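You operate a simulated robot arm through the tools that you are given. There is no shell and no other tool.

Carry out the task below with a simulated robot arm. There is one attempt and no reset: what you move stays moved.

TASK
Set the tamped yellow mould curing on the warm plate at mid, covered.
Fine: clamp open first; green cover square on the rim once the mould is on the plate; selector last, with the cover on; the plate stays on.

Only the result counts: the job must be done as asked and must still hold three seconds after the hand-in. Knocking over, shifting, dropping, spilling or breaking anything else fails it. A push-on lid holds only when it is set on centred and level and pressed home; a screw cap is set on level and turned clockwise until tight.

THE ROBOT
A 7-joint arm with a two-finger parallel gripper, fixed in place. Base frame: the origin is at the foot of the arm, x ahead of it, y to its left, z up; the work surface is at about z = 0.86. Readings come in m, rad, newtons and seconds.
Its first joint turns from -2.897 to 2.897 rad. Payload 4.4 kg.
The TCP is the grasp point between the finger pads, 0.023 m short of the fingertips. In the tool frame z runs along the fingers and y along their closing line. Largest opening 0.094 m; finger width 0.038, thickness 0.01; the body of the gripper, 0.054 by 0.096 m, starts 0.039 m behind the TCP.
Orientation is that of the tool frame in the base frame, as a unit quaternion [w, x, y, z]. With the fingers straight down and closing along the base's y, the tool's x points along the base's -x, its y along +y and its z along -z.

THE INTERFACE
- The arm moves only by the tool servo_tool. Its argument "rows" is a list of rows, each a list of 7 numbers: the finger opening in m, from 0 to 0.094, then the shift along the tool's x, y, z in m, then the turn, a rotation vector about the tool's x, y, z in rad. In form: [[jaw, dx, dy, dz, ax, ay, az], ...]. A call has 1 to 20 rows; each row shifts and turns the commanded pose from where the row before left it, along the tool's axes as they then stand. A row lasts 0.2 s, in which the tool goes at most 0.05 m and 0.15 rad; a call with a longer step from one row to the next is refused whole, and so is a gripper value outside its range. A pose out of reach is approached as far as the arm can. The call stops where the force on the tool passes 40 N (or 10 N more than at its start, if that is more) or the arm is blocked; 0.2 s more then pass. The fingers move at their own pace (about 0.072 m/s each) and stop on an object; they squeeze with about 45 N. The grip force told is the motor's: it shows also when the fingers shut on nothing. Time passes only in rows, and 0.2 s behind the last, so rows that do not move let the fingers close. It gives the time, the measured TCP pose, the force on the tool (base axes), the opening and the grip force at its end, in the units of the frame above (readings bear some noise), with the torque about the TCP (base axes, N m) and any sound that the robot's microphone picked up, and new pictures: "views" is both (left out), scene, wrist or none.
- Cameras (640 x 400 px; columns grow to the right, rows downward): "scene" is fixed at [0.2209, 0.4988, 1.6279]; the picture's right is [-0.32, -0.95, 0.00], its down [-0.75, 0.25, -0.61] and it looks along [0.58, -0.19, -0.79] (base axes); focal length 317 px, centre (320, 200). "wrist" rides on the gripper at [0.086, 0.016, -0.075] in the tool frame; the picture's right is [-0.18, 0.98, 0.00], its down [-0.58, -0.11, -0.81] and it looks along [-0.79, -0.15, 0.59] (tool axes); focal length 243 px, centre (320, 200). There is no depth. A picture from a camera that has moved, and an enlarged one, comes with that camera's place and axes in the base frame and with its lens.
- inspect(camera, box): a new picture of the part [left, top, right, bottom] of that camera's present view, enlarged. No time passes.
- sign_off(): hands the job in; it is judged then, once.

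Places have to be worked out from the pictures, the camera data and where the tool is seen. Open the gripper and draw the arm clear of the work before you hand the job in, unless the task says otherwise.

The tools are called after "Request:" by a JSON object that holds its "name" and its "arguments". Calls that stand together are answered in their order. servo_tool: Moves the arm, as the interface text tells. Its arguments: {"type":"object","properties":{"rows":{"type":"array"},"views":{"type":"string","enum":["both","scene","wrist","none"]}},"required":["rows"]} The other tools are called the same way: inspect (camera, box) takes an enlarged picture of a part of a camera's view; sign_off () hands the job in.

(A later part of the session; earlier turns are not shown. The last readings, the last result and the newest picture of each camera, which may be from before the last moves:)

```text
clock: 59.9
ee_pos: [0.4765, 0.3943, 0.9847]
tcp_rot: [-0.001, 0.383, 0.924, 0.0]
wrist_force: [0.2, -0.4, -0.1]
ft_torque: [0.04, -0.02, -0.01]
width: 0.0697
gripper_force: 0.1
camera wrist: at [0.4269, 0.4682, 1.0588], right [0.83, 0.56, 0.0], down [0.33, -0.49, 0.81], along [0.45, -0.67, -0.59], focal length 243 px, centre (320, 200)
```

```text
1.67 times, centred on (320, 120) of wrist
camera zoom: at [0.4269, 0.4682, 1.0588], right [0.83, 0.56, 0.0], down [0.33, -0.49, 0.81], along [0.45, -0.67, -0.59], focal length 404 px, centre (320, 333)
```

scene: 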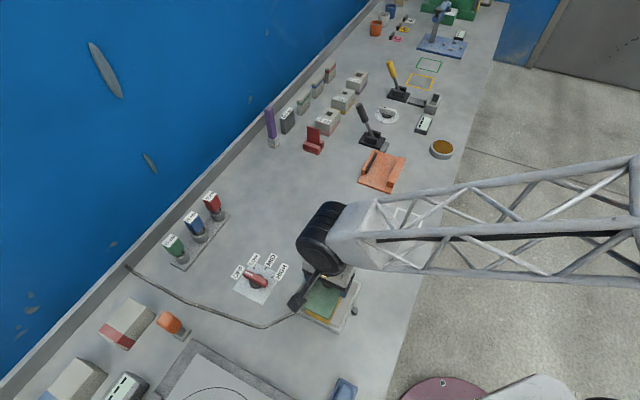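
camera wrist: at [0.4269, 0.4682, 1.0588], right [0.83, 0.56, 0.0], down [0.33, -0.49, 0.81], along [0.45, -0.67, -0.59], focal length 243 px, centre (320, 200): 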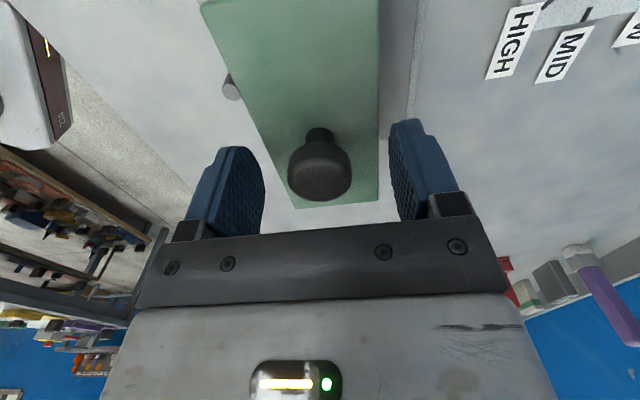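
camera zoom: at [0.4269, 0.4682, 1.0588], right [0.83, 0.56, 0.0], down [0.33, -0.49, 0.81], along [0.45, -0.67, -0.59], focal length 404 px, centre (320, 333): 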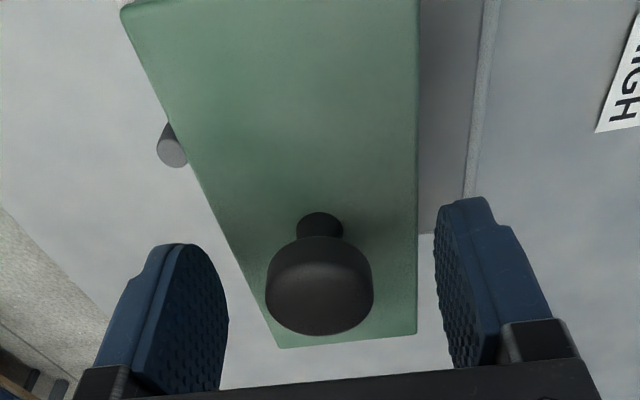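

The cover stays put, square on the rim. I raise straight up, turn the tool -90° for the selector, and move to view it.

Request:
{"name": "servo_tool", "arguments": {"rows": [[0.07, 0, 0, -0.015, 0, 0, 0], [0.07, 0, 0, -0.03, 0, 0, 0], [0.07, 0, 0, -0.04, 0, 0, 0], [0.07, 0, 0, 0, 0, 0, -0.1428], [0.07, 0, 0, 0, 0, 0, -0.1428], [0.07, 0, 0, 0, 0, 0, -0.1428], [0.07, 0, 0, 0, 0, 0, -0.1428], [0.07, 0, 0, 0, 0, 0, -0.1428], [0.07, 0, 0, 0, 0, 0, -0.1428], [0.07, 0, 0, 0, 0, 0, -0.1428], [0.07, 0, 0, 0, 0, 0, -0.1428], [0.07, 0, 0, 0, 0, 0, -0.1428], [0.07, 0, 0, 0, 0, 0, -0.1428], [0.07, 0, 0, 0, 0, 0, -0.1428], [0.07, -0.0245, 0.0118, 0, 0, 0, 0], [0.07, -0.0245, 0.0118, 0, 0, 0, 0], [0.07, -0.0245, 0.0119, 0, 0, 0, 0], [0.07, 0, 0, 0, 0, 0, 0]]}}

Request:
{"name": "inspect", "arguments": {"camera": "wrist", "box": [180, 0, 460, 220]}}

Request:
{"name": "inspect", "arguments": {"camera": "scene", "box": [270, 230, 390, 335]}}

```text
clock: 63.7
ee_pos: [0.5043, 0.4723, 1.07]
tcp_rot: [0.0, -0.382, 0.924, 0.001]
wrist_force: [-0.5, -0.5, -0.4]
ft_torque: [-0.01, -0.01, 0.01]
width: 0.0699
gripper_force: 0.1
camera wrist: at [0.4314, 0.423, 1.1443], right [-0.56, 0.83, 0.0], down [0.49, 0.33, 0.81], along [0.67, 0.46, -0.59], focal length 243 px, centre (320, 200)
```

scene: 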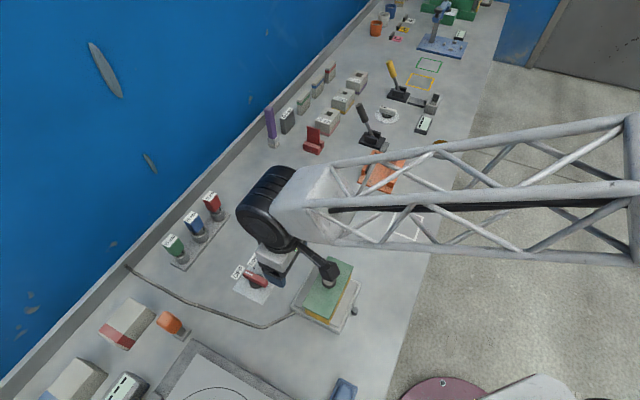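
wrist: 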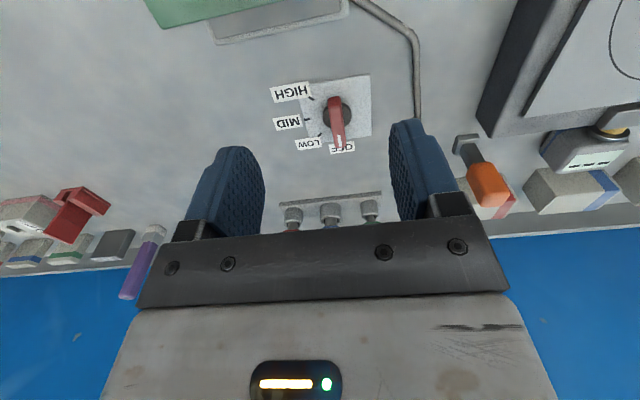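

```text
1.82 times, centred on (320, 110) of wrist
camera zoom: at [0.4314, 0.423, 1.1443], right [-0.56, 0.83, 0.0], down [0.49, 0.33, 0.81], along [0.67, 0.46, -0.59], focal length 441 px, centre (320, 364)
```

zoom: 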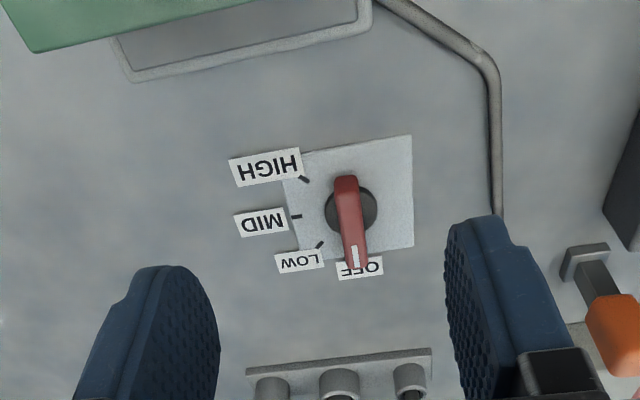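

```text
3.81 times, centred on (330, 282) of scene
camera zoom: at [0.2209, 0.4988, 1.6279], right [-0.32, -0.95, 0.0], down [-0.75, 0.25, -0.61], along [0.58, -0.19, -0.79], focal length 1207 px, centre (282, -114)
```

zoom: 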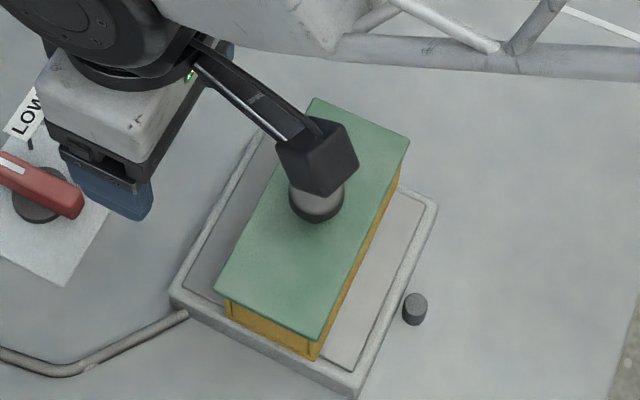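

The cover is visibly square on the mould. The selector bar (pointer at OFF) lies along the tool's x-axis about 0.10 m ahead; I move over it and lower to look closer.

Request:
{"name": "servo_tool", "arguments": {"rows": [[0.07, -0.02, 0.001, 0, 0, 0, 0], [0.07, -0.03, 0.001, 0, 0, 0, 0], [0.07, -0.03, 0.001, 0, 0, 0, 0], [0.07, -0.02, 0.0005, 0.02, 0, 0, 0], [0.07, 0, 0, 0.035, 0, 0, 0], [0.07, 0, 0, 0.035, 0, 0, 0], [0.07, 0, 0, 0, 0, 0, 0]]}}

Request:
{"name": "inspect", "arguments": {"camera": "wrist", "box": [180, 0, 460, 220]}}

Request:
{"name": "inspect", "arguments": {"camera": "scene", "box": [210, 220, 310, 310]}}

```text
clock: 65.3
ee_pos: [0.5721, 0.5423, 0.9767]
tcp_rot: [0.0, -0.382, 0.924, 0.001]
wrist_force: [-0.1, -0.2, -0.5]
ft_torque: [0.02, 0.01, 0.0]
width: 0.07
gripper_force: 0.1
camera wrist: at [0.4989, 0.4938, 1.0513], right [-0.56, 0.83, 0.0], down [0.49, 0.33, 0.81], along [0.67, 0.45, -0.59], focal length 243 px, centre (320, 200)
```

scene: 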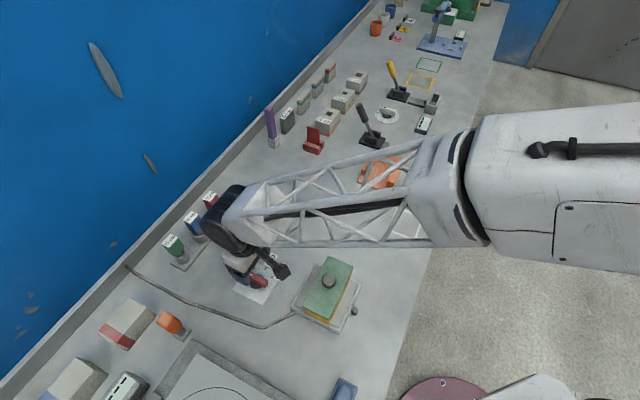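
wrist: 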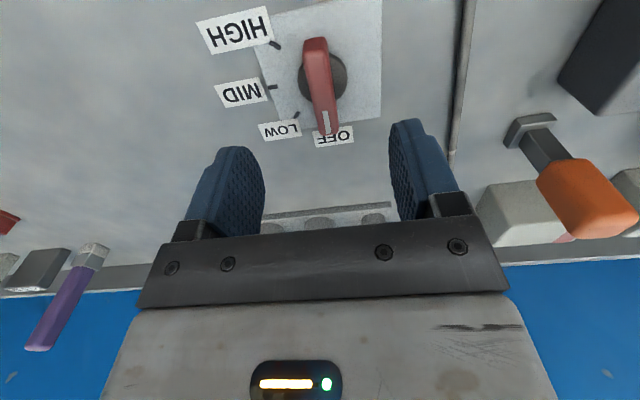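

```text
1.82 times, centred on (320, 110) of wrist
camera zoom: at [0.4989, 0.4938, 1.0513], right [-0.56, 0.83, 0.0], down [0.49, 0.33, 0.81], along [0.67, 0.45, -0.59], focal length 441 px, centre (320, 364)
```

zoom: 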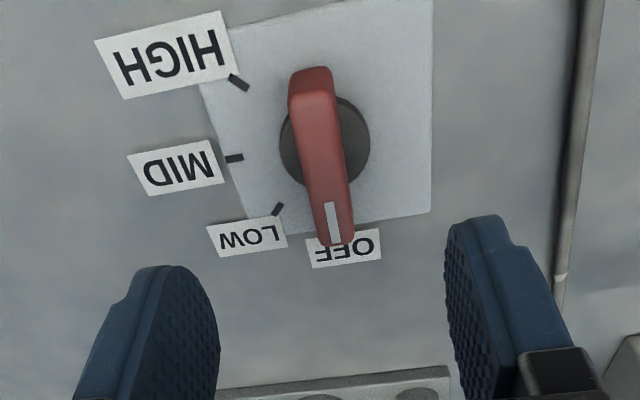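

```text
4.44 times, centred on (260, 265) of scene
camera zoom: at [0.2209, 0.4988, 1.6279], right [-0.32, -0.95, 0.0], down [-0.75, 0.25, -0.61], along [0.58, -0.19, -0.79], focal length 1408 px, centre (587, -89)
```

zoom: 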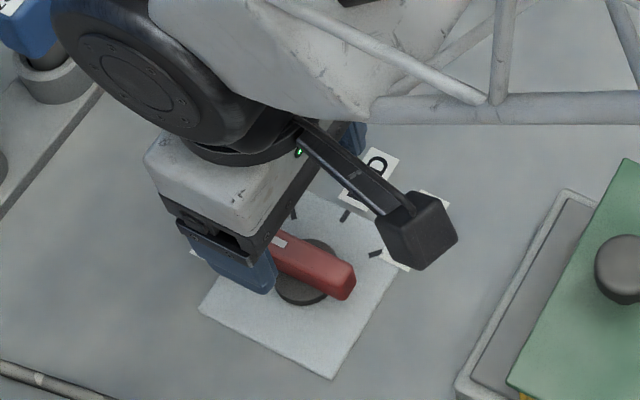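

Selector centre is about 7 mm ahead of the TCP; the bar is aligned with the tool. I shift onto it and lower to get a close look.

Request:
{"name": "servo_tool", "arguments": {"rows": [[0.07, -0.0035, -0.0002, 0.015, 0, 0, 0], [0.07, -0.0035, -0.0003, 0.015, 0, 0, 0], [0.07, 0, 0, 0.012, 0, 0, 0], [0.07, 0, 0, 0, 0, 0, 0]]}}

Request:
{"name": "inspect", "arguments": {"camera": "wrist", "box": [160, 0, 480, 240]}}

Request:
{"name": "inspect", "arguments": {"camera": "scene", "box": [210, 230, 310, 310]}}

```text
clock: 66.3
ee_pos: [0.577, 0.5491, 0.9363]
tcp_rot: [0.0, -0.382, 0.924, 0.0]
wrist_force: [-0.2, -0.1, -0.4]
ft_torque: [-0.02, 0.01, 0.01]
width: 0.0703
gripper_force: 0.1
camera wrist: at [0.5048, 0.4998, 1.0112], right [-0.56, 0.83, 0.0], down [0.49, 0.33, 0.81], along [0.67, 0.45, -0.59], focal length 243 px, centre (320, 200)
```

scene: 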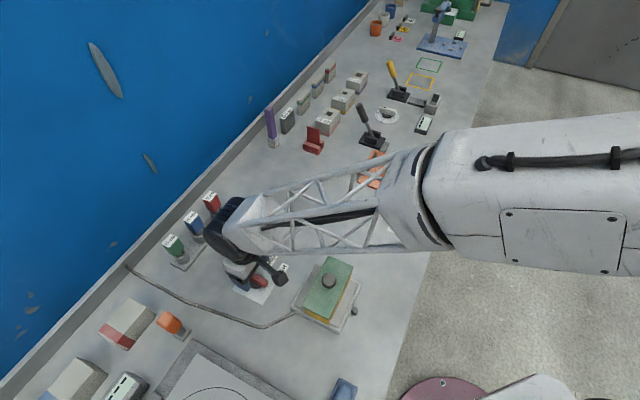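
wrist: 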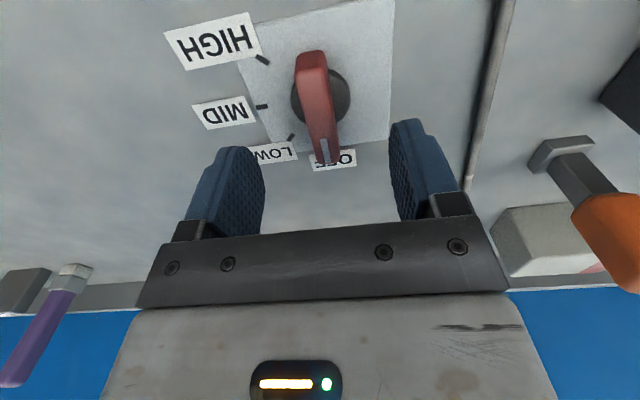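

```text
1.67 times, centred on (320, 120) of wrist
camera zoom: at [0.5048, 0.4998, 1.0112], right [-0.56, 0.83, 0.0], down [0.49, 0.33, 0.81], along [0.67, 0.45, -0.59], focal length 404 px, centre (320, 333)
```

zoom: 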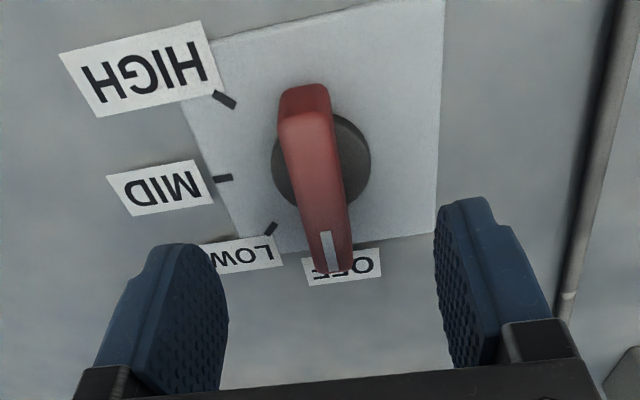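

```text
5.00 times, centred on (260, 270) of scene
camera zoom: at [0.2209, 0.4988, 1.6279], right [-0.32, -0.95, 0.0], down [-0.75, 0.25, -0.61], along [0.58, -0.19, -0.79], focal length 1584 px, centre (620, -150)
```

zoom: 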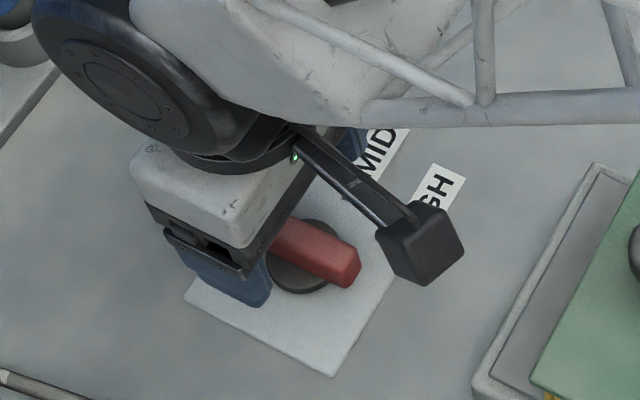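

Bar and knob centre are within ~1–2 mm of the tool axis. I descend with fingers either side of the bar, watching for contact with the knob disc.

Request:
{"name": "servo_tool", "arguments": {"rows": [[0.06, 0, 0, 0.012, 0, 0, 0], [0.05, 0, 0, 0.012, 0, 0, 0], [0.05, 0, 0, 0.008, 0, 0, 0], [0.05, 0, 0, 0.004, 0, 0, 0], [0.05, 0, 0, 0, 0, 0, 0]]}}

Request:
{"name": "inspect", "arguments": {"camera": "wrist", "box": [160, 0, 480, 240]}}

Request:
{"name": "inspect", "arguments": {"camera": "scene", "box": [220, 240, 300, 310]}}

```text
clock: 67.5
ee_pos: [0.5766, 0.5467, 0.9003]
tcp_rot: [0.0, -0.382, 0.924, 0.002]
wrist_force: [-0.7, -0.4, -0.7]
ft_torque: [-0.04, -0.01, 0.02]
width: 0.0499
gripper_force: 0.1
camera wrist: at [0.5045, 0.4993, 0.9752], right [-0.56, 0.83, 0.0], down [0.49, 0.33, 0.81], along [0.67, 0.45, -0.59], focal length 243 px, centre (320, 200)
```

scene: 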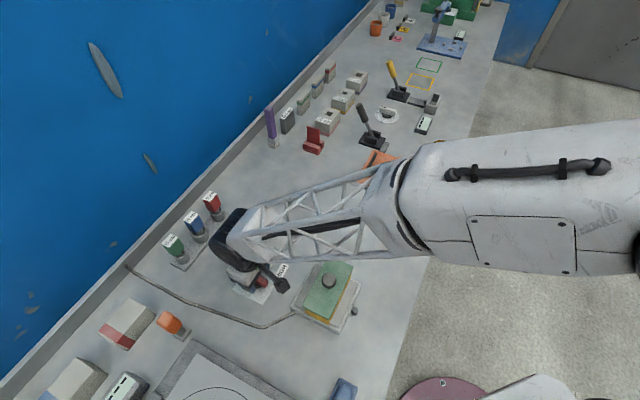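
wrist: 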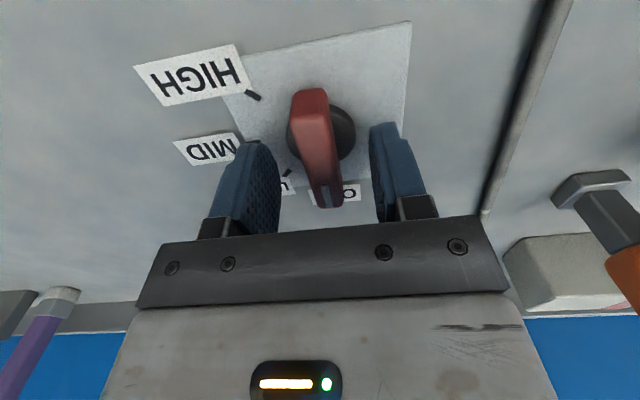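

```text
1.67 times, centred on (320, 120) of wrist
camera zoom: at [0.5045, 0.4993, 0.9752], right [-0.56, 0.83, 0.0], down [0.49, 0.33, 0.81], along [0.67, 0.45, -0.59], focal length 404 px, centre (320, 333)
```

zoom: 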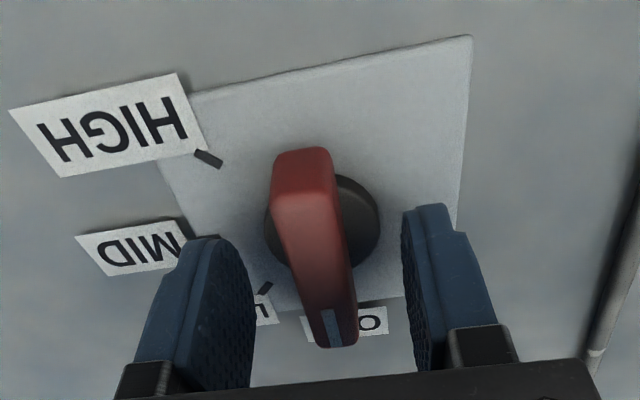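

```text
5.71 times, centred on (260, 275) of scene
camera zoom: at [0.2209, 0.4988, 1.6279], right [-0.32, -0.95, 0.0], down [-0.75, 0.25, -0.61], along [0.58, -0.19, -0.79], focal length 1810 px, centre (663, -229)
```

zoom: 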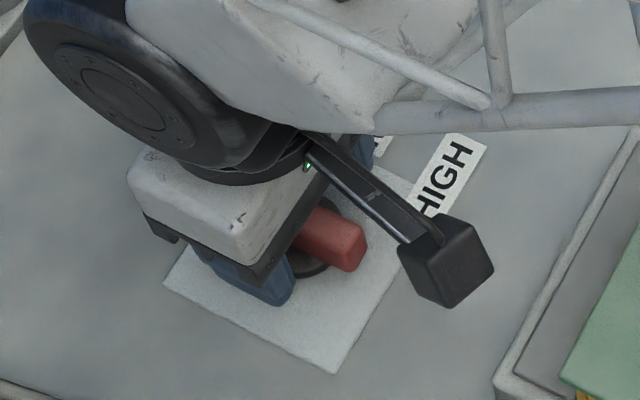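

The bar (top ≈0.895, width ≈0.016) is between the fingers. I shift 1.5 mm along it to centre on the axis, lower 3 mm more, and close on it gently.

Request:
{"name": "servo_tool", "arguments": {"rows": [[0.05, 0.0015, 0, 0.0015, 0, 0, 0], [0.05, 0, 0, 0.0015, 0, 0, 0], [0.04, 0, 0, 0, 0, 0, 0], [0.032, 0, 0, 0, 0, 0, 0], [0.026, 0, 0, 0, 0, 0, 0], [0.022, 0, 0, 0, 0, 0, 0], [0.019, 0, 0, 0, 0, 0, 0], [0.017, 0, 0, 0, 0, 0, 0], [0.015, 0, 0, 0, 0, 0, 0], [0.015, 0, 0, 0, 0, 0, 0]]}}

Request:
{"name": "inspect", "arguments": {"camera": "wrist", "box": [160, 0, 480, 240]}}

```text
clock: 69.7
ee_pos: [0.5758, 0.5469, 0.8961]
tcp_rot: [-0.001, -0.382, 0.924, 0.0]
wrist_force: [-2.6, 3.0, -0.6]
ft_torque: [0.02, -0.02, 0.01]
width: 0.017
gripper_force: 2.1
camera wrist: at [0.5031, 0.4982, 0.972], right [-0.56, 0.83, 0.0], down [0.49, 0.33, 0.81], along [0.67, 0.45, -0.59], focal length 243 px, centre (320, 200)
```

scene: 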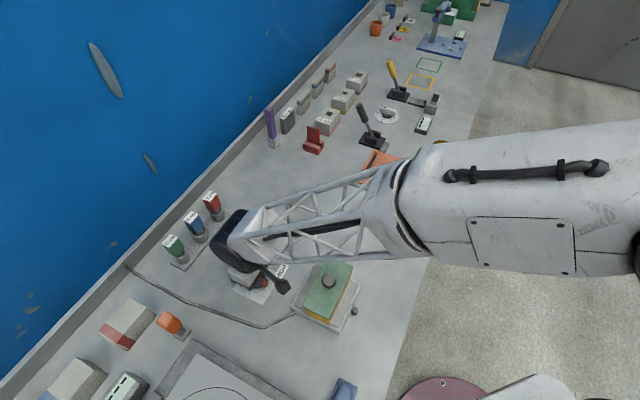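
wrist: 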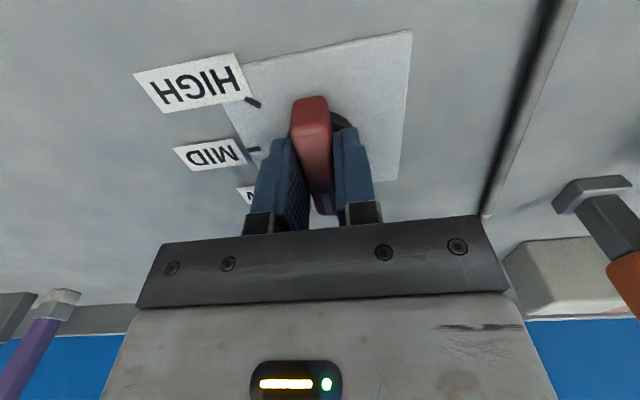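

```text
1.67 times, centred on (320, 120) of wrist
camera zoom: at [0.5031, 0.4982, 0.972], right [-0.56, 0.83, 0.0], down [0.49, 0.33, 0.81], along [0.67, 0.45, -0.59], focal length 404 px, centre (320, 333)
```

zoom: 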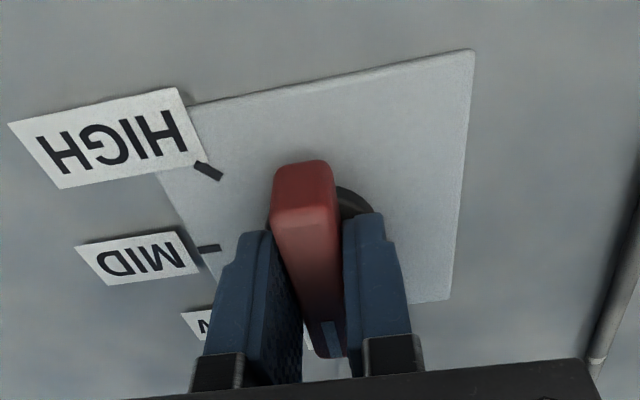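

Soft grip on the bar (2 N, width 0.017) with little side force. I begin turning clockwise in increments and watch the side force and torque.

Request:
{"name": "servo_tool", "arguments": {"rows": [[0.013, 0, 0, 0, 0, 0, 0.1], [0.013, 0, 0, 0, 0, 0, 0.1], [0.013, 0, 0, 0, 0, 0, 0.1], [0.013, 0, 0, 0, 0, 0, 0.1], [0.013, 0, 0, 0, 0, 0, 0]]}}

Request:
{"name": "inspect", "arguments": {"camera": "wrist", "box": [160, 0, 480, 240]}}

```text
clock: 70.9
ee_pos: [0.5765, 0.5484, 0.8977]
tcp_rot: [0.0, -0.19, 0.982, 0.002]
wrist_force: [-6.0, 7.4, -0.2]
ft_torque: [-0.02, 0.02, 0.02]
width: 0.0171
gripper_force: 4.5
camera wrist: at [0.4907, 0.5315, 0.9732], right [-0.2, 0.98, 0.0], down [0.58, 0.12, 0.81], along [0.79, 0.16, -0.59], focal length 243 px, centre (320, 200)
```

scene: 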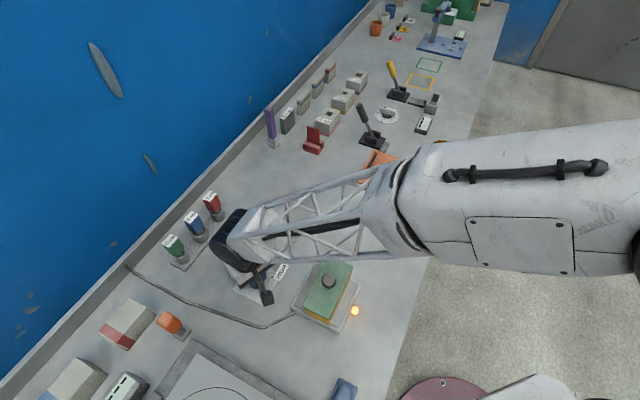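
wrist: 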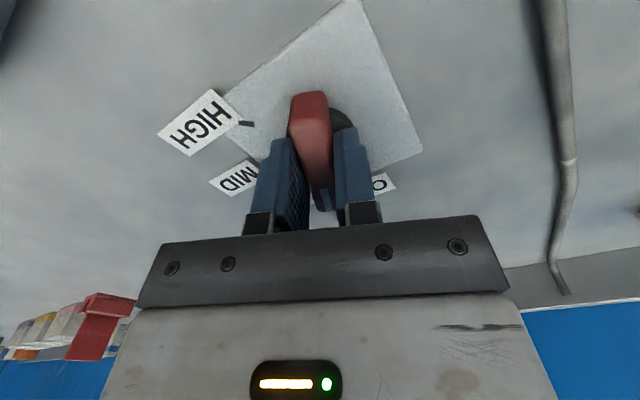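

```text
1.67 times, centred on (320, 120) of wrist
camera zoom: at [0.4907, 0.5315, 0.9732], right [-0.2, 0.98, 0.0], down [0.58, 0.12, 0.81], along [0.79, 0.16, -0.59], focal length 404 px, centre (320, 333)
```

zoom: 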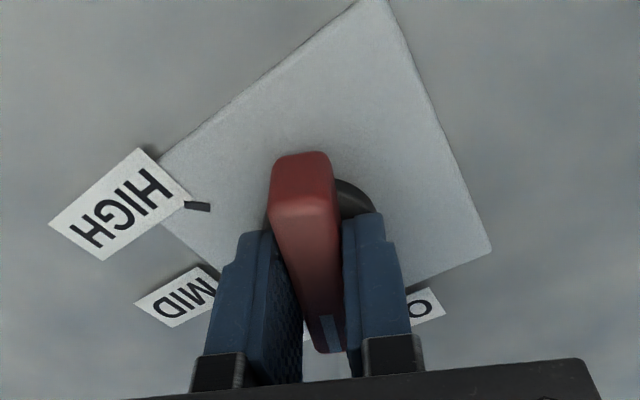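

The bar turns with the gripper and the plate's pilot lamp has lit. Side force is small (~9 N), so I continue the turn toward MID.

Request:
{"name": "servo_tool", "arguments": {"rows": [[0.013, 0, 0.0002, 0, 0, 0, 0.1], [0.013, 0, 0.0002, 0, 0, 0, 0.1], [0.013, 0, 0.0002, 0, 0, 0, 0.1], [0.013, 0, 0, 0, 0, 0, 0.1], [0.013, 0, 0, 0, 0, 0, 0.1], [0.013, 0, 0, 0, 0, 0, 0.1], [0.013, 0, 0, 0, 0, 0, 0.1], [0.013, 0, 0, 0, 0, 0, 0.1], [0.013, 0, 0, 0, 0, 0, 0.1], [0.013, 0, 0, 0, 0, 0, 0.1], [0.013, 0, 0, 0, 0, 0, 0.1], [0.013, 0, 0, 0, 0, 0, 0.071], [0.013, 0, 0, 0, 0, 0, 0]]}}

Request:
{"name": "inspect", "arguments": {"camera": "wrist", "box": [160, 0, 480, 240]}}

Request:
{"name": "inspect", "arguments": {"camera": "scene", "box": [210, 235, 310, 315]}}

```text
clock: 72.4
ee_pos: [0.5765, 0.5475, 0.8987]
tcp_rot: [0.0, 0.106, 0.994, 0.001]
wrist_force: [-1.3, -7.7, 7.6]
ft_torque: [-0.21, 0.44, 0.03]
width: 0.0158
gripper_force: 45.0
stopped in row 7: the force on the tool passed its limit at 42 N (the readings are from after the stop); the commanded pose is now the measured one
camera wrist: at [0.4959, 0.583, 0.9732], right [0.39, 0.92, 0.0], down [0.54, -0.23, 0.81], along [0.74, -0.31, -0.59], focal length 243 px, centre (320, 200)
```

scene: 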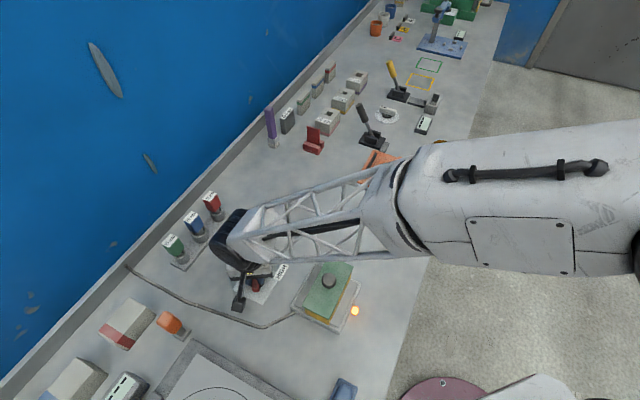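
wrist: 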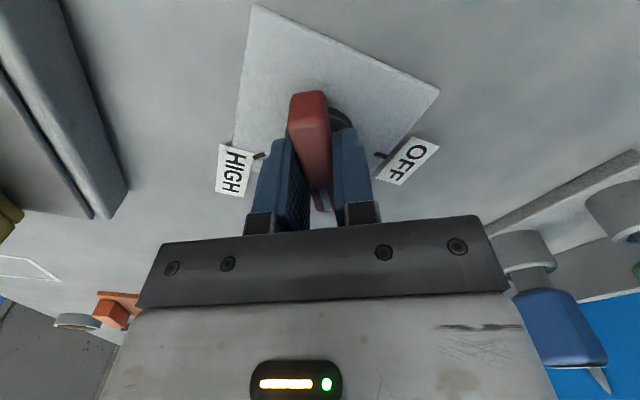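

```text
1.67 times, centred on (320, 120) of wrist
camera zoom: at [0.4959, 0.583, 0.9732], right [0.39, 0.92, 0.0], down [0.54, -0.23, 0.81], along [0.74, -0.31, -0.59], focal length 404 px, centre (320, 333)
```

zoom: 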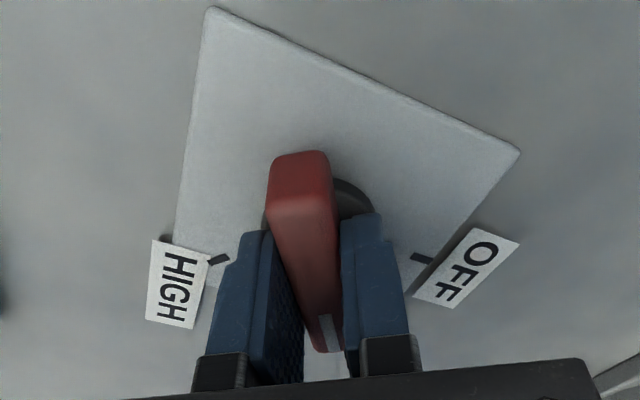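

```text
5.00 times, centred on (260, 275) of scene
camera zoom: at [0.2209, 0.4988, 1.6279], right [-0.32, -0.95, 0.0], down [-0.75, 0.25, -0.61], along [0.58, -0.19, -0.79], focal length 1584 px, centre (620, -175)
```

zoom: 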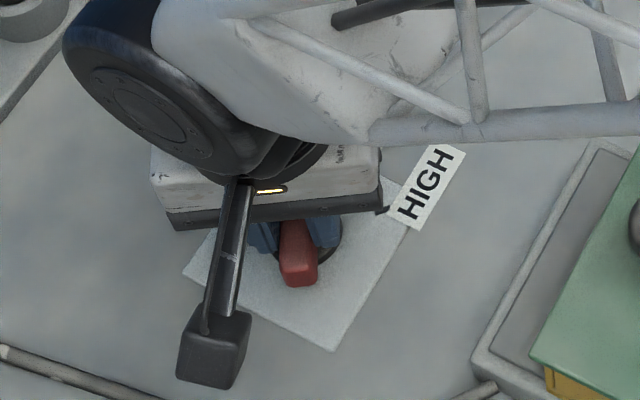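

The turn is past LOW (tool at 12°, bar following), but the stop came from side load once the grip had built up to 45 N. I loosen the jaws to a loose cage (0.019) around the bar to remove the lateral constraint and check forces.

Request:
{"name": "servo_tool", "arguments": {"rows": [[0.019, 0, 0, 0, 0, 0, 0], [0.019, 0, 0, 0, 0, 0, 0], [0.019, 0, 0, 0, 0, 0, 0]], "views": "wrist"}}

Request:
{"name": "inspect", "arguments": {"camera": "wrist", "box": [220, 60, 440, 240]}}

```text
clock: 73.2
ee_pos: [0.577, 0.549, 0.8983]
tcp_rot: [0.0, 0.107, 0.994, 0.0]
wrist_force: [-0.2, -1.2, -0.1]
ft_torque: [-0.01, 0.0, 0.0]
width: 0.0192
gripper_force: 0.1
camera wrist: at [0.4959, 0.5833, 0.973], right [0.39, 0.92, 0.0], down [0.55, -0.23, 0.81], along [0.74, -0.31, -0.59], focal length 243 px, centre (320, 200)
```

wrist: 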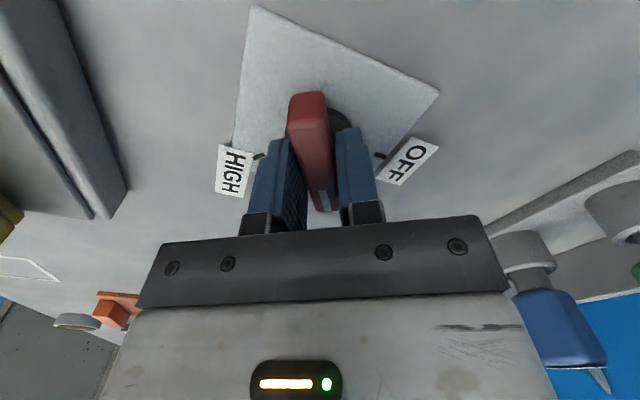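

```text
2.22 times, centred on (330, 150) of wrist
camera zoom: at [0.4959, 0.5833, 0.973], right [0.39, 0.92, 0.0], down [0.55, -0.23, 0.81], along [0.74, -0.31, -0.59], focal length 539 px, centre (298, 311)
```

zoom: 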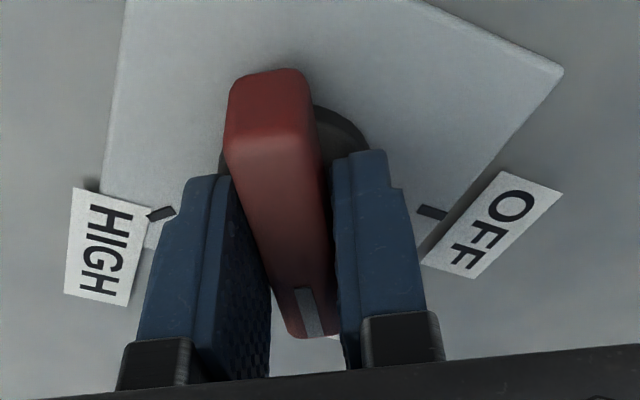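

Side force is gone and the knob holds its position. I continue turning with the loose cage.

Request:
{"name": "servo_tool", "arguments": {"rows": [[0.019, 0, 0, 0, 0, 0, 0.1], [0.019, 0, 0, 0, 0, 0, 0.1], [0.019, 0, 0, 0, 0, 0, 0.1], [0.019, 0, 0, 0, 0, 0, 0]], "views": "wrist"}}

Request:
{"name": "inspect", "arguments": {"camera": "wrist", "box": [220, 60, 440, 240]}}

```text
clock: 74.2
ee_pos: [0.5777, 0.5475, 0.898]
tcp_rot: [0.001, 0.255, 0.967, 0.001]
wrist_force: [-0.6, -0.5, -0.3]
ft_torque: [-0.05, 0.01, -0.01]
width: 0.0194
gripper_force: 0.5
camera wrist: at [0.5094, 0.6058, 0.9726], right [0.64, 0.77, 0.0], down [0.45, -0.38, 0.81], along [0.62, -0.52, -0.59], focal length 243 px, centre (320, 200)
```

wrist: 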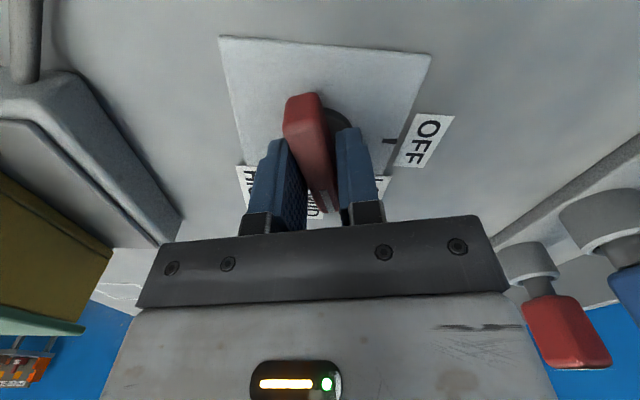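

```text
2.22 times, centred on (330, 150) of wrist
camera zoom: at [0.5094, 0.6058, 0.9726], right [0.64, 0.77, 0.0], down [0.45, -0.38, 0.81], along [0.62, -0.52, -0.59], focal length 539 px, centre (298, 311)
```

zoom: 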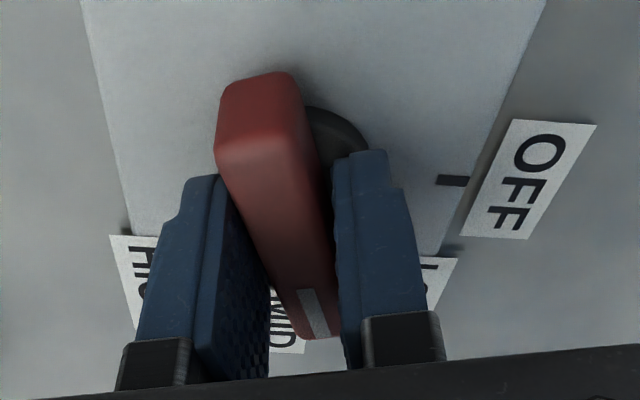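

The knob follows at 29.6° with a small lag. I turn the remaining 15.5° and then look at the pointer against MID.

Request:
{"name": "servo_tool", "arguments": {"rows": [[0.019, 0, 0, 0, 0, 0, 0.1], [0.019, 0, 0, 0, 0, 0, 0.1], [0.019, 0, 0, 0, 0, 0, 0.07], [0.019, 0, 0, 0, 0, 0, 0]], "views": "wrist"}}

Request:
{"name": "inspect", "arguments": {"camera": "wrist", "box": [220, 60, 440, 240]}}

Request:
{"name": "inspect", "arguments": {"camera": "scene", "box": [210, 235, 310, 315]}}

```text
clock: 75.2
ee_pos: [0.5779, 0.5496, 0.8995]
tcp_rot: [0.001, 0.382, 0.924, 0.001]
wrist_force: [0.3, -1.9, 0.1]
ft_torque: [-0.02, 0.0, -0.02]
width: 0.0196
gripper_force: 0.5
camera wrist: at [0.5277, 0.6226, 0.9736], right [0.82, 0.57, 0.0], down [0.33, -0.49, 0.81], along [0.46, -0.66, -0.59], focal length 243 px, centre (320, 200)
```

wrist: 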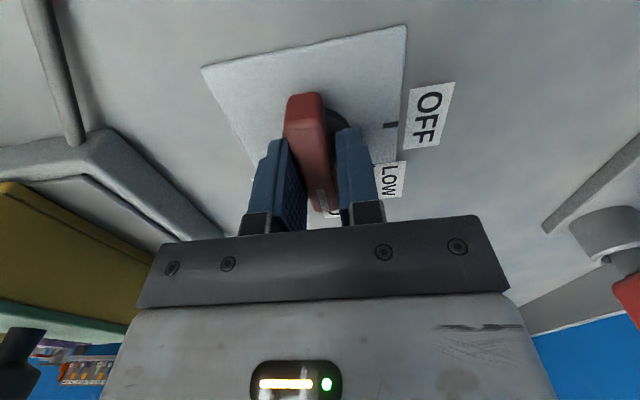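

```text
2.22 times, centred on (330, 150) of wrist
camera zoom: at [0.5277, 0.6226, 0.9736], right [0.82, 0.57, 0.0], down [0.33, -0.49, 0.81], along [0.46, -0.66, -0.59], focal length 539 px, centre (298, 311)
```

zoom: 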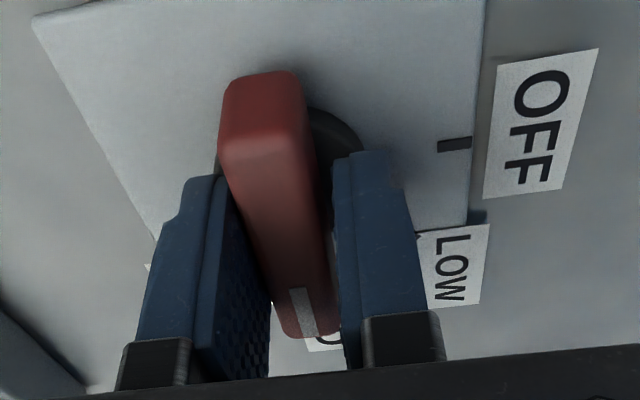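

```text
5.00 times, centred on (260, 275) of scene
camera zoom: at [0.2209, 0.4988, 1.6279], right [-0.32, -0.95, 0.0], down [-0.75, 0.25, -0.61], along [0.58, -0.19, -0.79], focal length 1584 px, centre (620, -175)
```

zoom: 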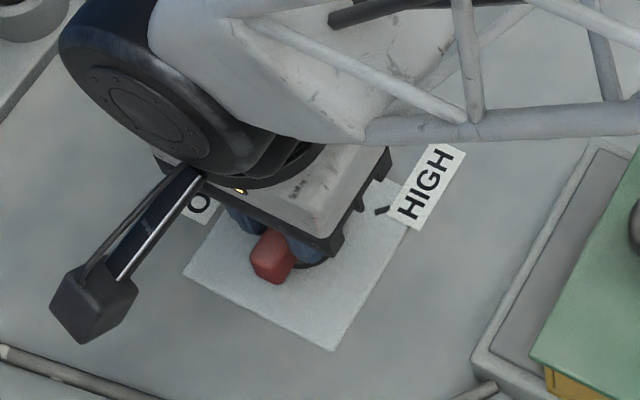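

The tool is now at the MID angle, with the bar lagging a few degrees in the loose cage. I close softly to align it flush with the pads, then look.

Request:
{"name": "servo_tool", "arguments": {"rows": [[0.0175, 0, 0, 0, 0, 0, 0], [0.0165, 0, 0, 0, 0, 0, 0], [0.0155, 0, 0, 0, 0, 0, 0], [0.0145, 0, 0, 0, 0, 0, 0]], "views": "wrist"}}

Request:
{"name": "inspect", "arguments": {"camera": "wrist", "box": [220, 60, 440, 240]}}

```text
clock: 76.2
ee_pos: [0.5759, 0.5487, 0.8988]
tcp_rot: [0.0, 0.382, 0.924, 0.0]
wrist_force: [-6.6, -7.4, 3.4]
ft_torque: [-0.14, 0.12, 0.0]
width: 0.0189
gripper_force: 4.8
camera wrist: at [0.5275, 0.6224, 0.9735], right [0.82, 0.57, 0.0], down [0.34, -0.49, 0.81], along [0.46, -0.66, -0.59], focal length 243 px, centre (320, 200)
```

wrist: 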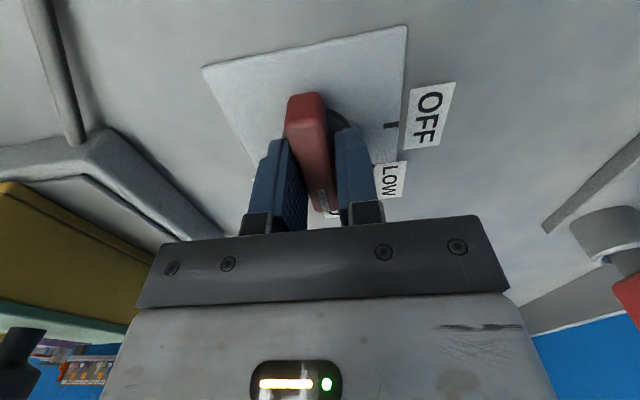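

```text
2.22 times, centred on (330, 150) of wrist
camera zoom: at [0.5275, 0.6224, 0.9735], right [0.82, 0.57, 0.0], down [0.34, -0.49, 0.81], along [0.46, -0.66, -0.59], focal length 539 px, centre (298, 311)
```

zoom: 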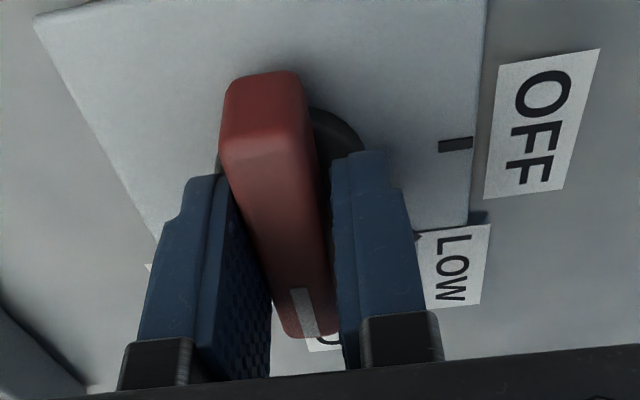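

The knob resists further alignment (it may have settled in a MID position). I release, rise straight up clear, and look at the pointer directly.

Request:
{"name": "servo_tool", "arguments": {"rows": [[0.022, 0, 0, 0, 0, 0, 0], [0.03, 0, 0, 0, 0, 0, 0], [0.04, 0, 0, 0, 0, 0, 0], [0.05, 0, 0, -0.01, 0, 0, 0], [0.05, 0, 0, -0.03, 0, 0, 0], [0.05, 0, 0, -0.04, 0, 0, 0], [0.05, 0.03, 0, -0.03, 0, 0, 0], [0.05, 0.04, 0, -0.01, 0, 0, 0], [0.05, 0.03, 0, 0, 0, 0, 0], [0.05, 0, 0, 0, 0, 0, 0]]}}

Request:
{"name": "inspect", "arguments": {"camera": "wrist", "box": [200, 0, 440, 200]}}

Request:
{"name": "inspect", "arguments": {"camera": "scene", "box": [225, 245, 305, 305]}}

```text
clock: 78.4
ee_pos: [0.5048, 0.6173, 1.0209]
tcp_rot: [0.0, 0.382, 0.924, 0.0]
wrist_force: [0.2, -0.1, -0.6]
ft_torque: [0.02, 0.02, 0.01]
width: 0.0502
gripper_force: 0.0
camera wrist: at [0.4552, 0.6908, 1.0949], right [0.82, 0.57, 0.0], down [0.34, -0.49, 0.81], along [0.46, -0.66, -0.59], focal length 243 px, centre (320, 200)
```

scene: 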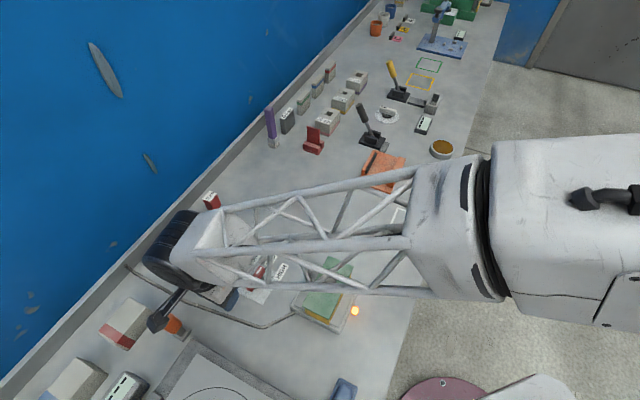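
wrist: 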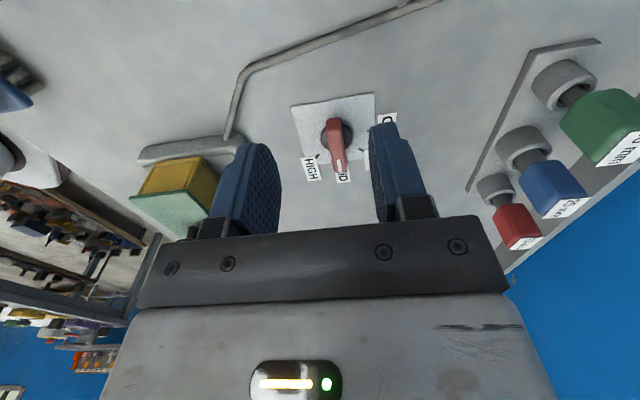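

```text
2.00 times, centred on (320, 100) of wrist
camera zoom: at [0.4552, 0.6908, 1.0949], right [0.82, 0.57, 0.0], down [0.34, -0.49, 0.81], along [0.46, -0.66, -0.59], focal length 485 px, centre (320, 400)
```

zoom: 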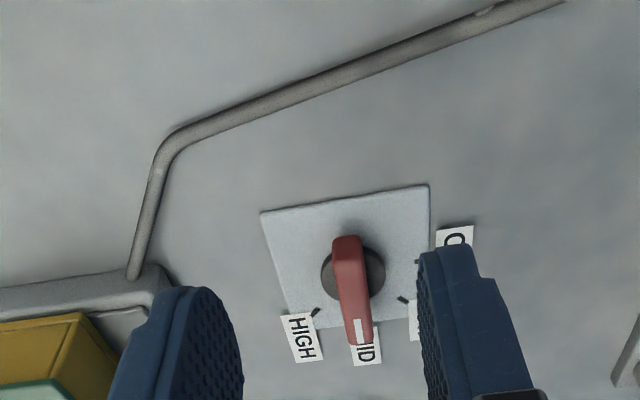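

```text
6.67 times, centred on (265, 275) of scene
camera zoom: at [0.2209, 0.4988, 1.6279], right [-0.32, -0.95, 0.0], down [-0.75, 0.25, -0.61], along [0.58, -0.19, -0.79], focal length 2112 px, centre (687, -300)
```

zoom: 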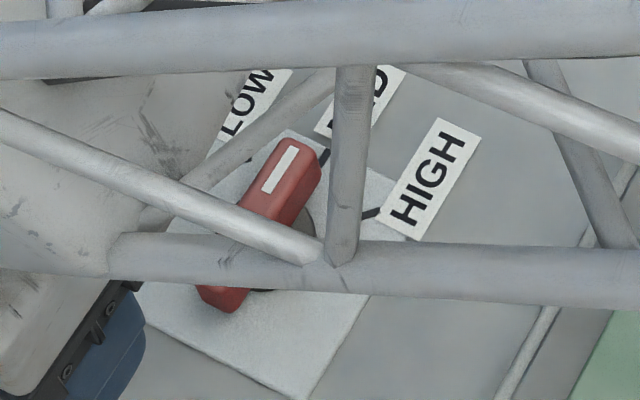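

From here the LOW and HIGH ticks are symmetric about the pointer, which suggests it's on MID. I zoom in to verify.

Request:
{"name": "inspect", "arguments": {"camera": "wrist", "box": [270, 85, 400, 190]}}

Request:
{"name": "inspect", "arguments": {"camera": "wrist", "box": [310, 110, 370, 190]}}

```text
3.81 times, centred on (335, 138) of wrist
camera zoom: at [0.4552, 0.6908, 1.0949], right [0.82, 0.57, 0.0], down [0.34, -0.49, 0.81], along [0.46, -0.66, -0.59], focal length 924 px, centre (263, 438)
```

zoom: 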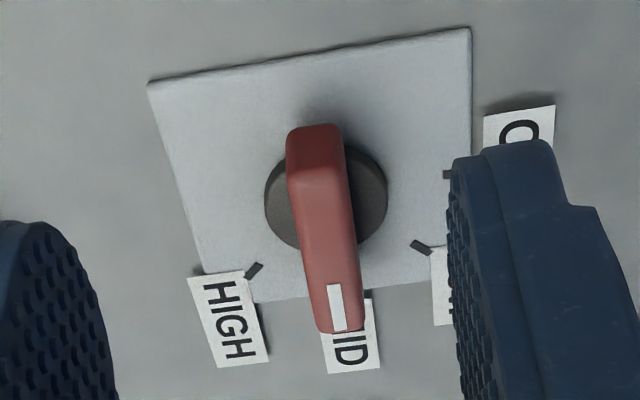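

```text
5.00 times, centred on (340, 150) of wrist
camera zoom: at [0.4552, 0.6908, 1.0949], right [0.82, 0.57, 0.0], down [0.34, -0.49, 0.81], along [0.46, -0.66, -0.59], focal length 1213 px, centre (220, 450)
```

zoom: 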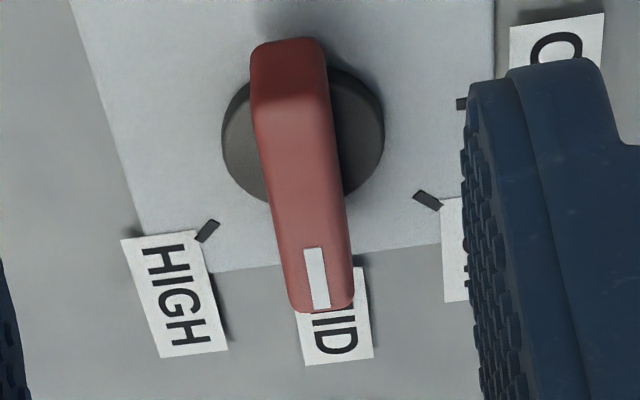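

The pointer lines up with MID (within ~1°), lamp lit, cover in place. I now raise and draw the arm clear so the scene camera can verify everything unobstructed.

Request:
{"name": "servo_tool", "arguments": {"rows": [[0.05, 0, 0, -0.03, 0, 0, 0], [0.05, 0, 0, -0.04, 0, 0, 0], [0.05, 0, 0, -0.03, 0, 0, 0], [0.05, -0.0385, -0.0138, 0, 0, 0, 0], [0.05, -0.0385, -0.0138, 0, 0, 0, 0], [0.05, -0.0385, -0.0138, 0, 0, 0, 0], [0.05, -0.0385, -0.0138, 0, 0, 0, 0], [0.05, -0.0385, -0.0138, 0, 0, 0, 0], [0.05, -0.0385, -0.0138, 0, 0, 0, 0], [0.05, -0.0385, -0.0138, 0, 0, 0, 0], [0.05, -0.0385, -0.0138, 0, 0, 0, 0], [0.05, -0.0385, -0.0138, 0, 0, 0, 0], [0.05, -0.0385, -0.0138, 0, 0, 0, 0], [0.05, -0.0385, -0.0138, 0, 0, 0, 0], [0.05, -0.0385, -0.0138, 0, 0, 0, 0], [0.05, -0.0385, -0.0138, 0, 0, 0, 0], [0.05, -0.0385, -0.0138, 0, 0, 0, 0], [0.05, 0, 0, 0, 0, 0, 0]]}}

Request:
{"name": "inspect", "arguments": {"camera": "scene", "box": [225, 245, 305, 305]}}

Request:
{"name": "inspect", "arguments": {"camera": "scene", "box": [280, 245, 376, 335]}}

Request:
{"name": "inspect", "arguments": {"camera": "scene", "box": [340, 80, 460, 200]}}

```text
clock: 82.2
ee_pos: [0.7541, 0.1037, 1.1202]
tcp_rot: [-0.001, 0.382, 0.924, 0.0]
wrist_force: [0.2, -1.3, -0.2]
ft_torque: [0.0, -0.02, 0.01]
width: 0.0499
gripper_force: 0.0
camera wrist: at [0.7035, 0.1765, 1.1949], right [0.82, 0.57, 0.0], down [0.34, -0.49, 0.81], along [0.46, -0.66, -0.59], focal length 243 px, centre (320, 200)
```

scene: 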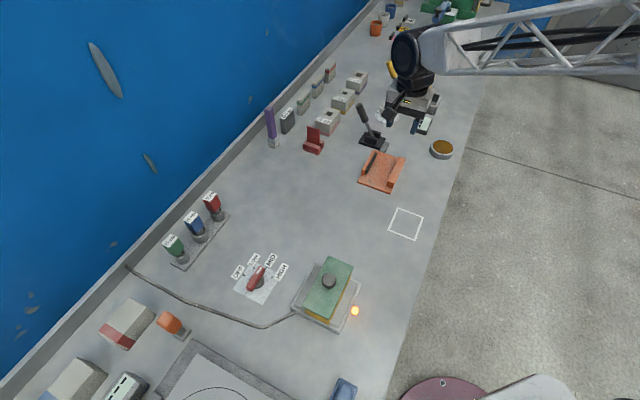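
wrist: 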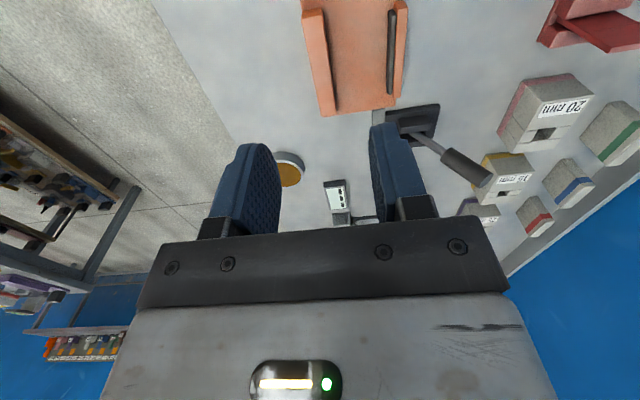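

```text
6.67 times, centred on (265, 275) of scene
camera zoom: at [0.2209, 0.4988, 1.6279], right [-0.32, -0.95, 0.0], down [-0.75, 0.25, -0.61], along [0.58, -0.19, -0.79], focal length 2112 px, centre (687, -300)
```

zoom: 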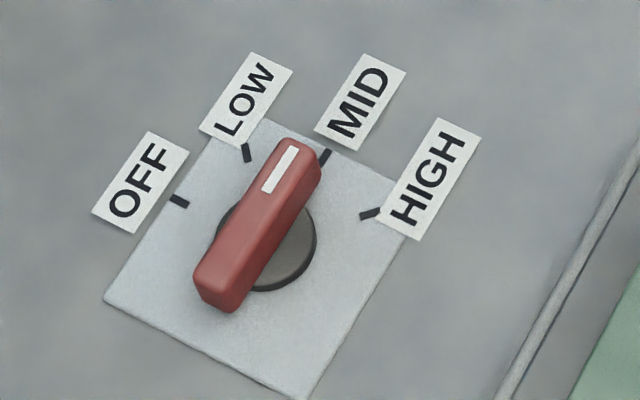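

```text
4.44 times, centred on (328, 290) of scene
camera zoom: at [0.2209, 0.4988, 1.6279], right [-0.32, -0.95, 0.0], down [-0.75, 0.25, -0.61], along [0.58, -0.19, -0.79], focal length 1408 px, centre (284, -200)
```

zoom: 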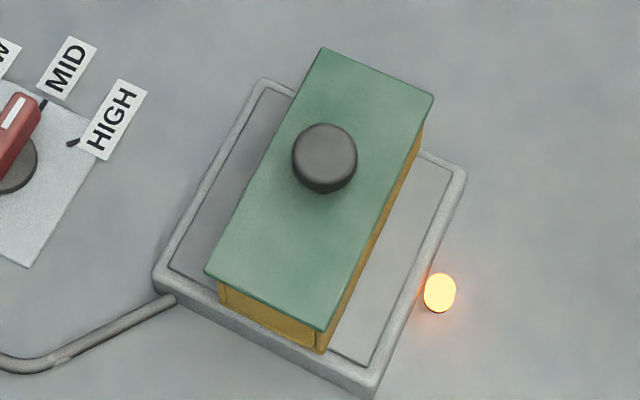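

```text
3.33 times, centred on (400, 140) of scene
camera zoom: at [0.2209, 0.4988, 1.6279], right [-0.32, -0.95, 0.0], down [-0.75, 0.25, -0.61], along [0.58, -0.19, -0.79], focal length 1056 px, centre (53, 400)
```

zoom: 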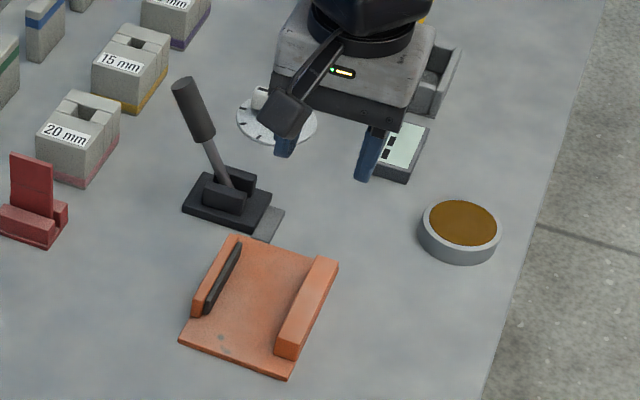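

Pointer is on MID (bar direction ≈-45.5° vs tick ≈-45…-47°), lamp lit, clamp lever open. I check the cover's overhang at the far end and its fit along the rim.

Request:
{"name": "inspect", "arguments": {"camera": "scene", "box": [338, 255, 366, 285]}}

Request:
{"name": "inspect", "arguments": {"camera": "scene", "box": [298, 295, 338, 330]}}

```text
13.33 times, centred on (352, 270) of scene
camera zoom: at [0.2209, 0.4988, 1.6279], right [-0.32, -0.95, 0.0], down [-0.75, 0.25, -0.61], along [0.58, -0.19, -0.79], focal length 4224 px, centre (-107, -733)
```

zoom: 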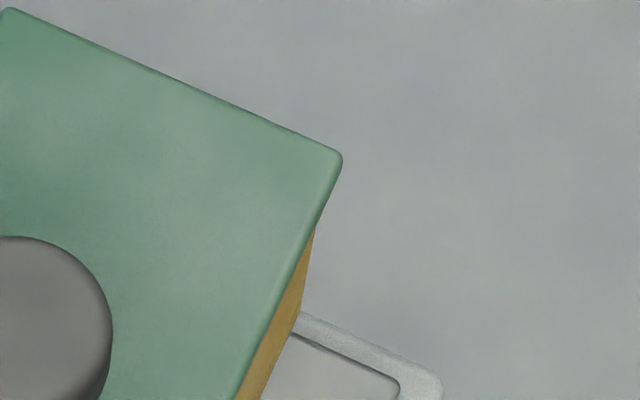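

```text
11.43 times, centred on (318, 312) of scene
camera zoom: at [0.2209, 0.4988, 1.6279], right [-0.32, -0.95, 0.0], down [-0.75, 0.25, -0.61], along [0.58, -0.19, -0.79], focal length 3620 px, centre (343, -1086)
```

zoom: 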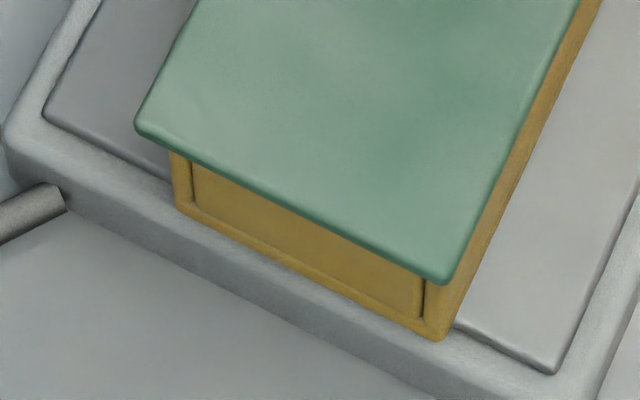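

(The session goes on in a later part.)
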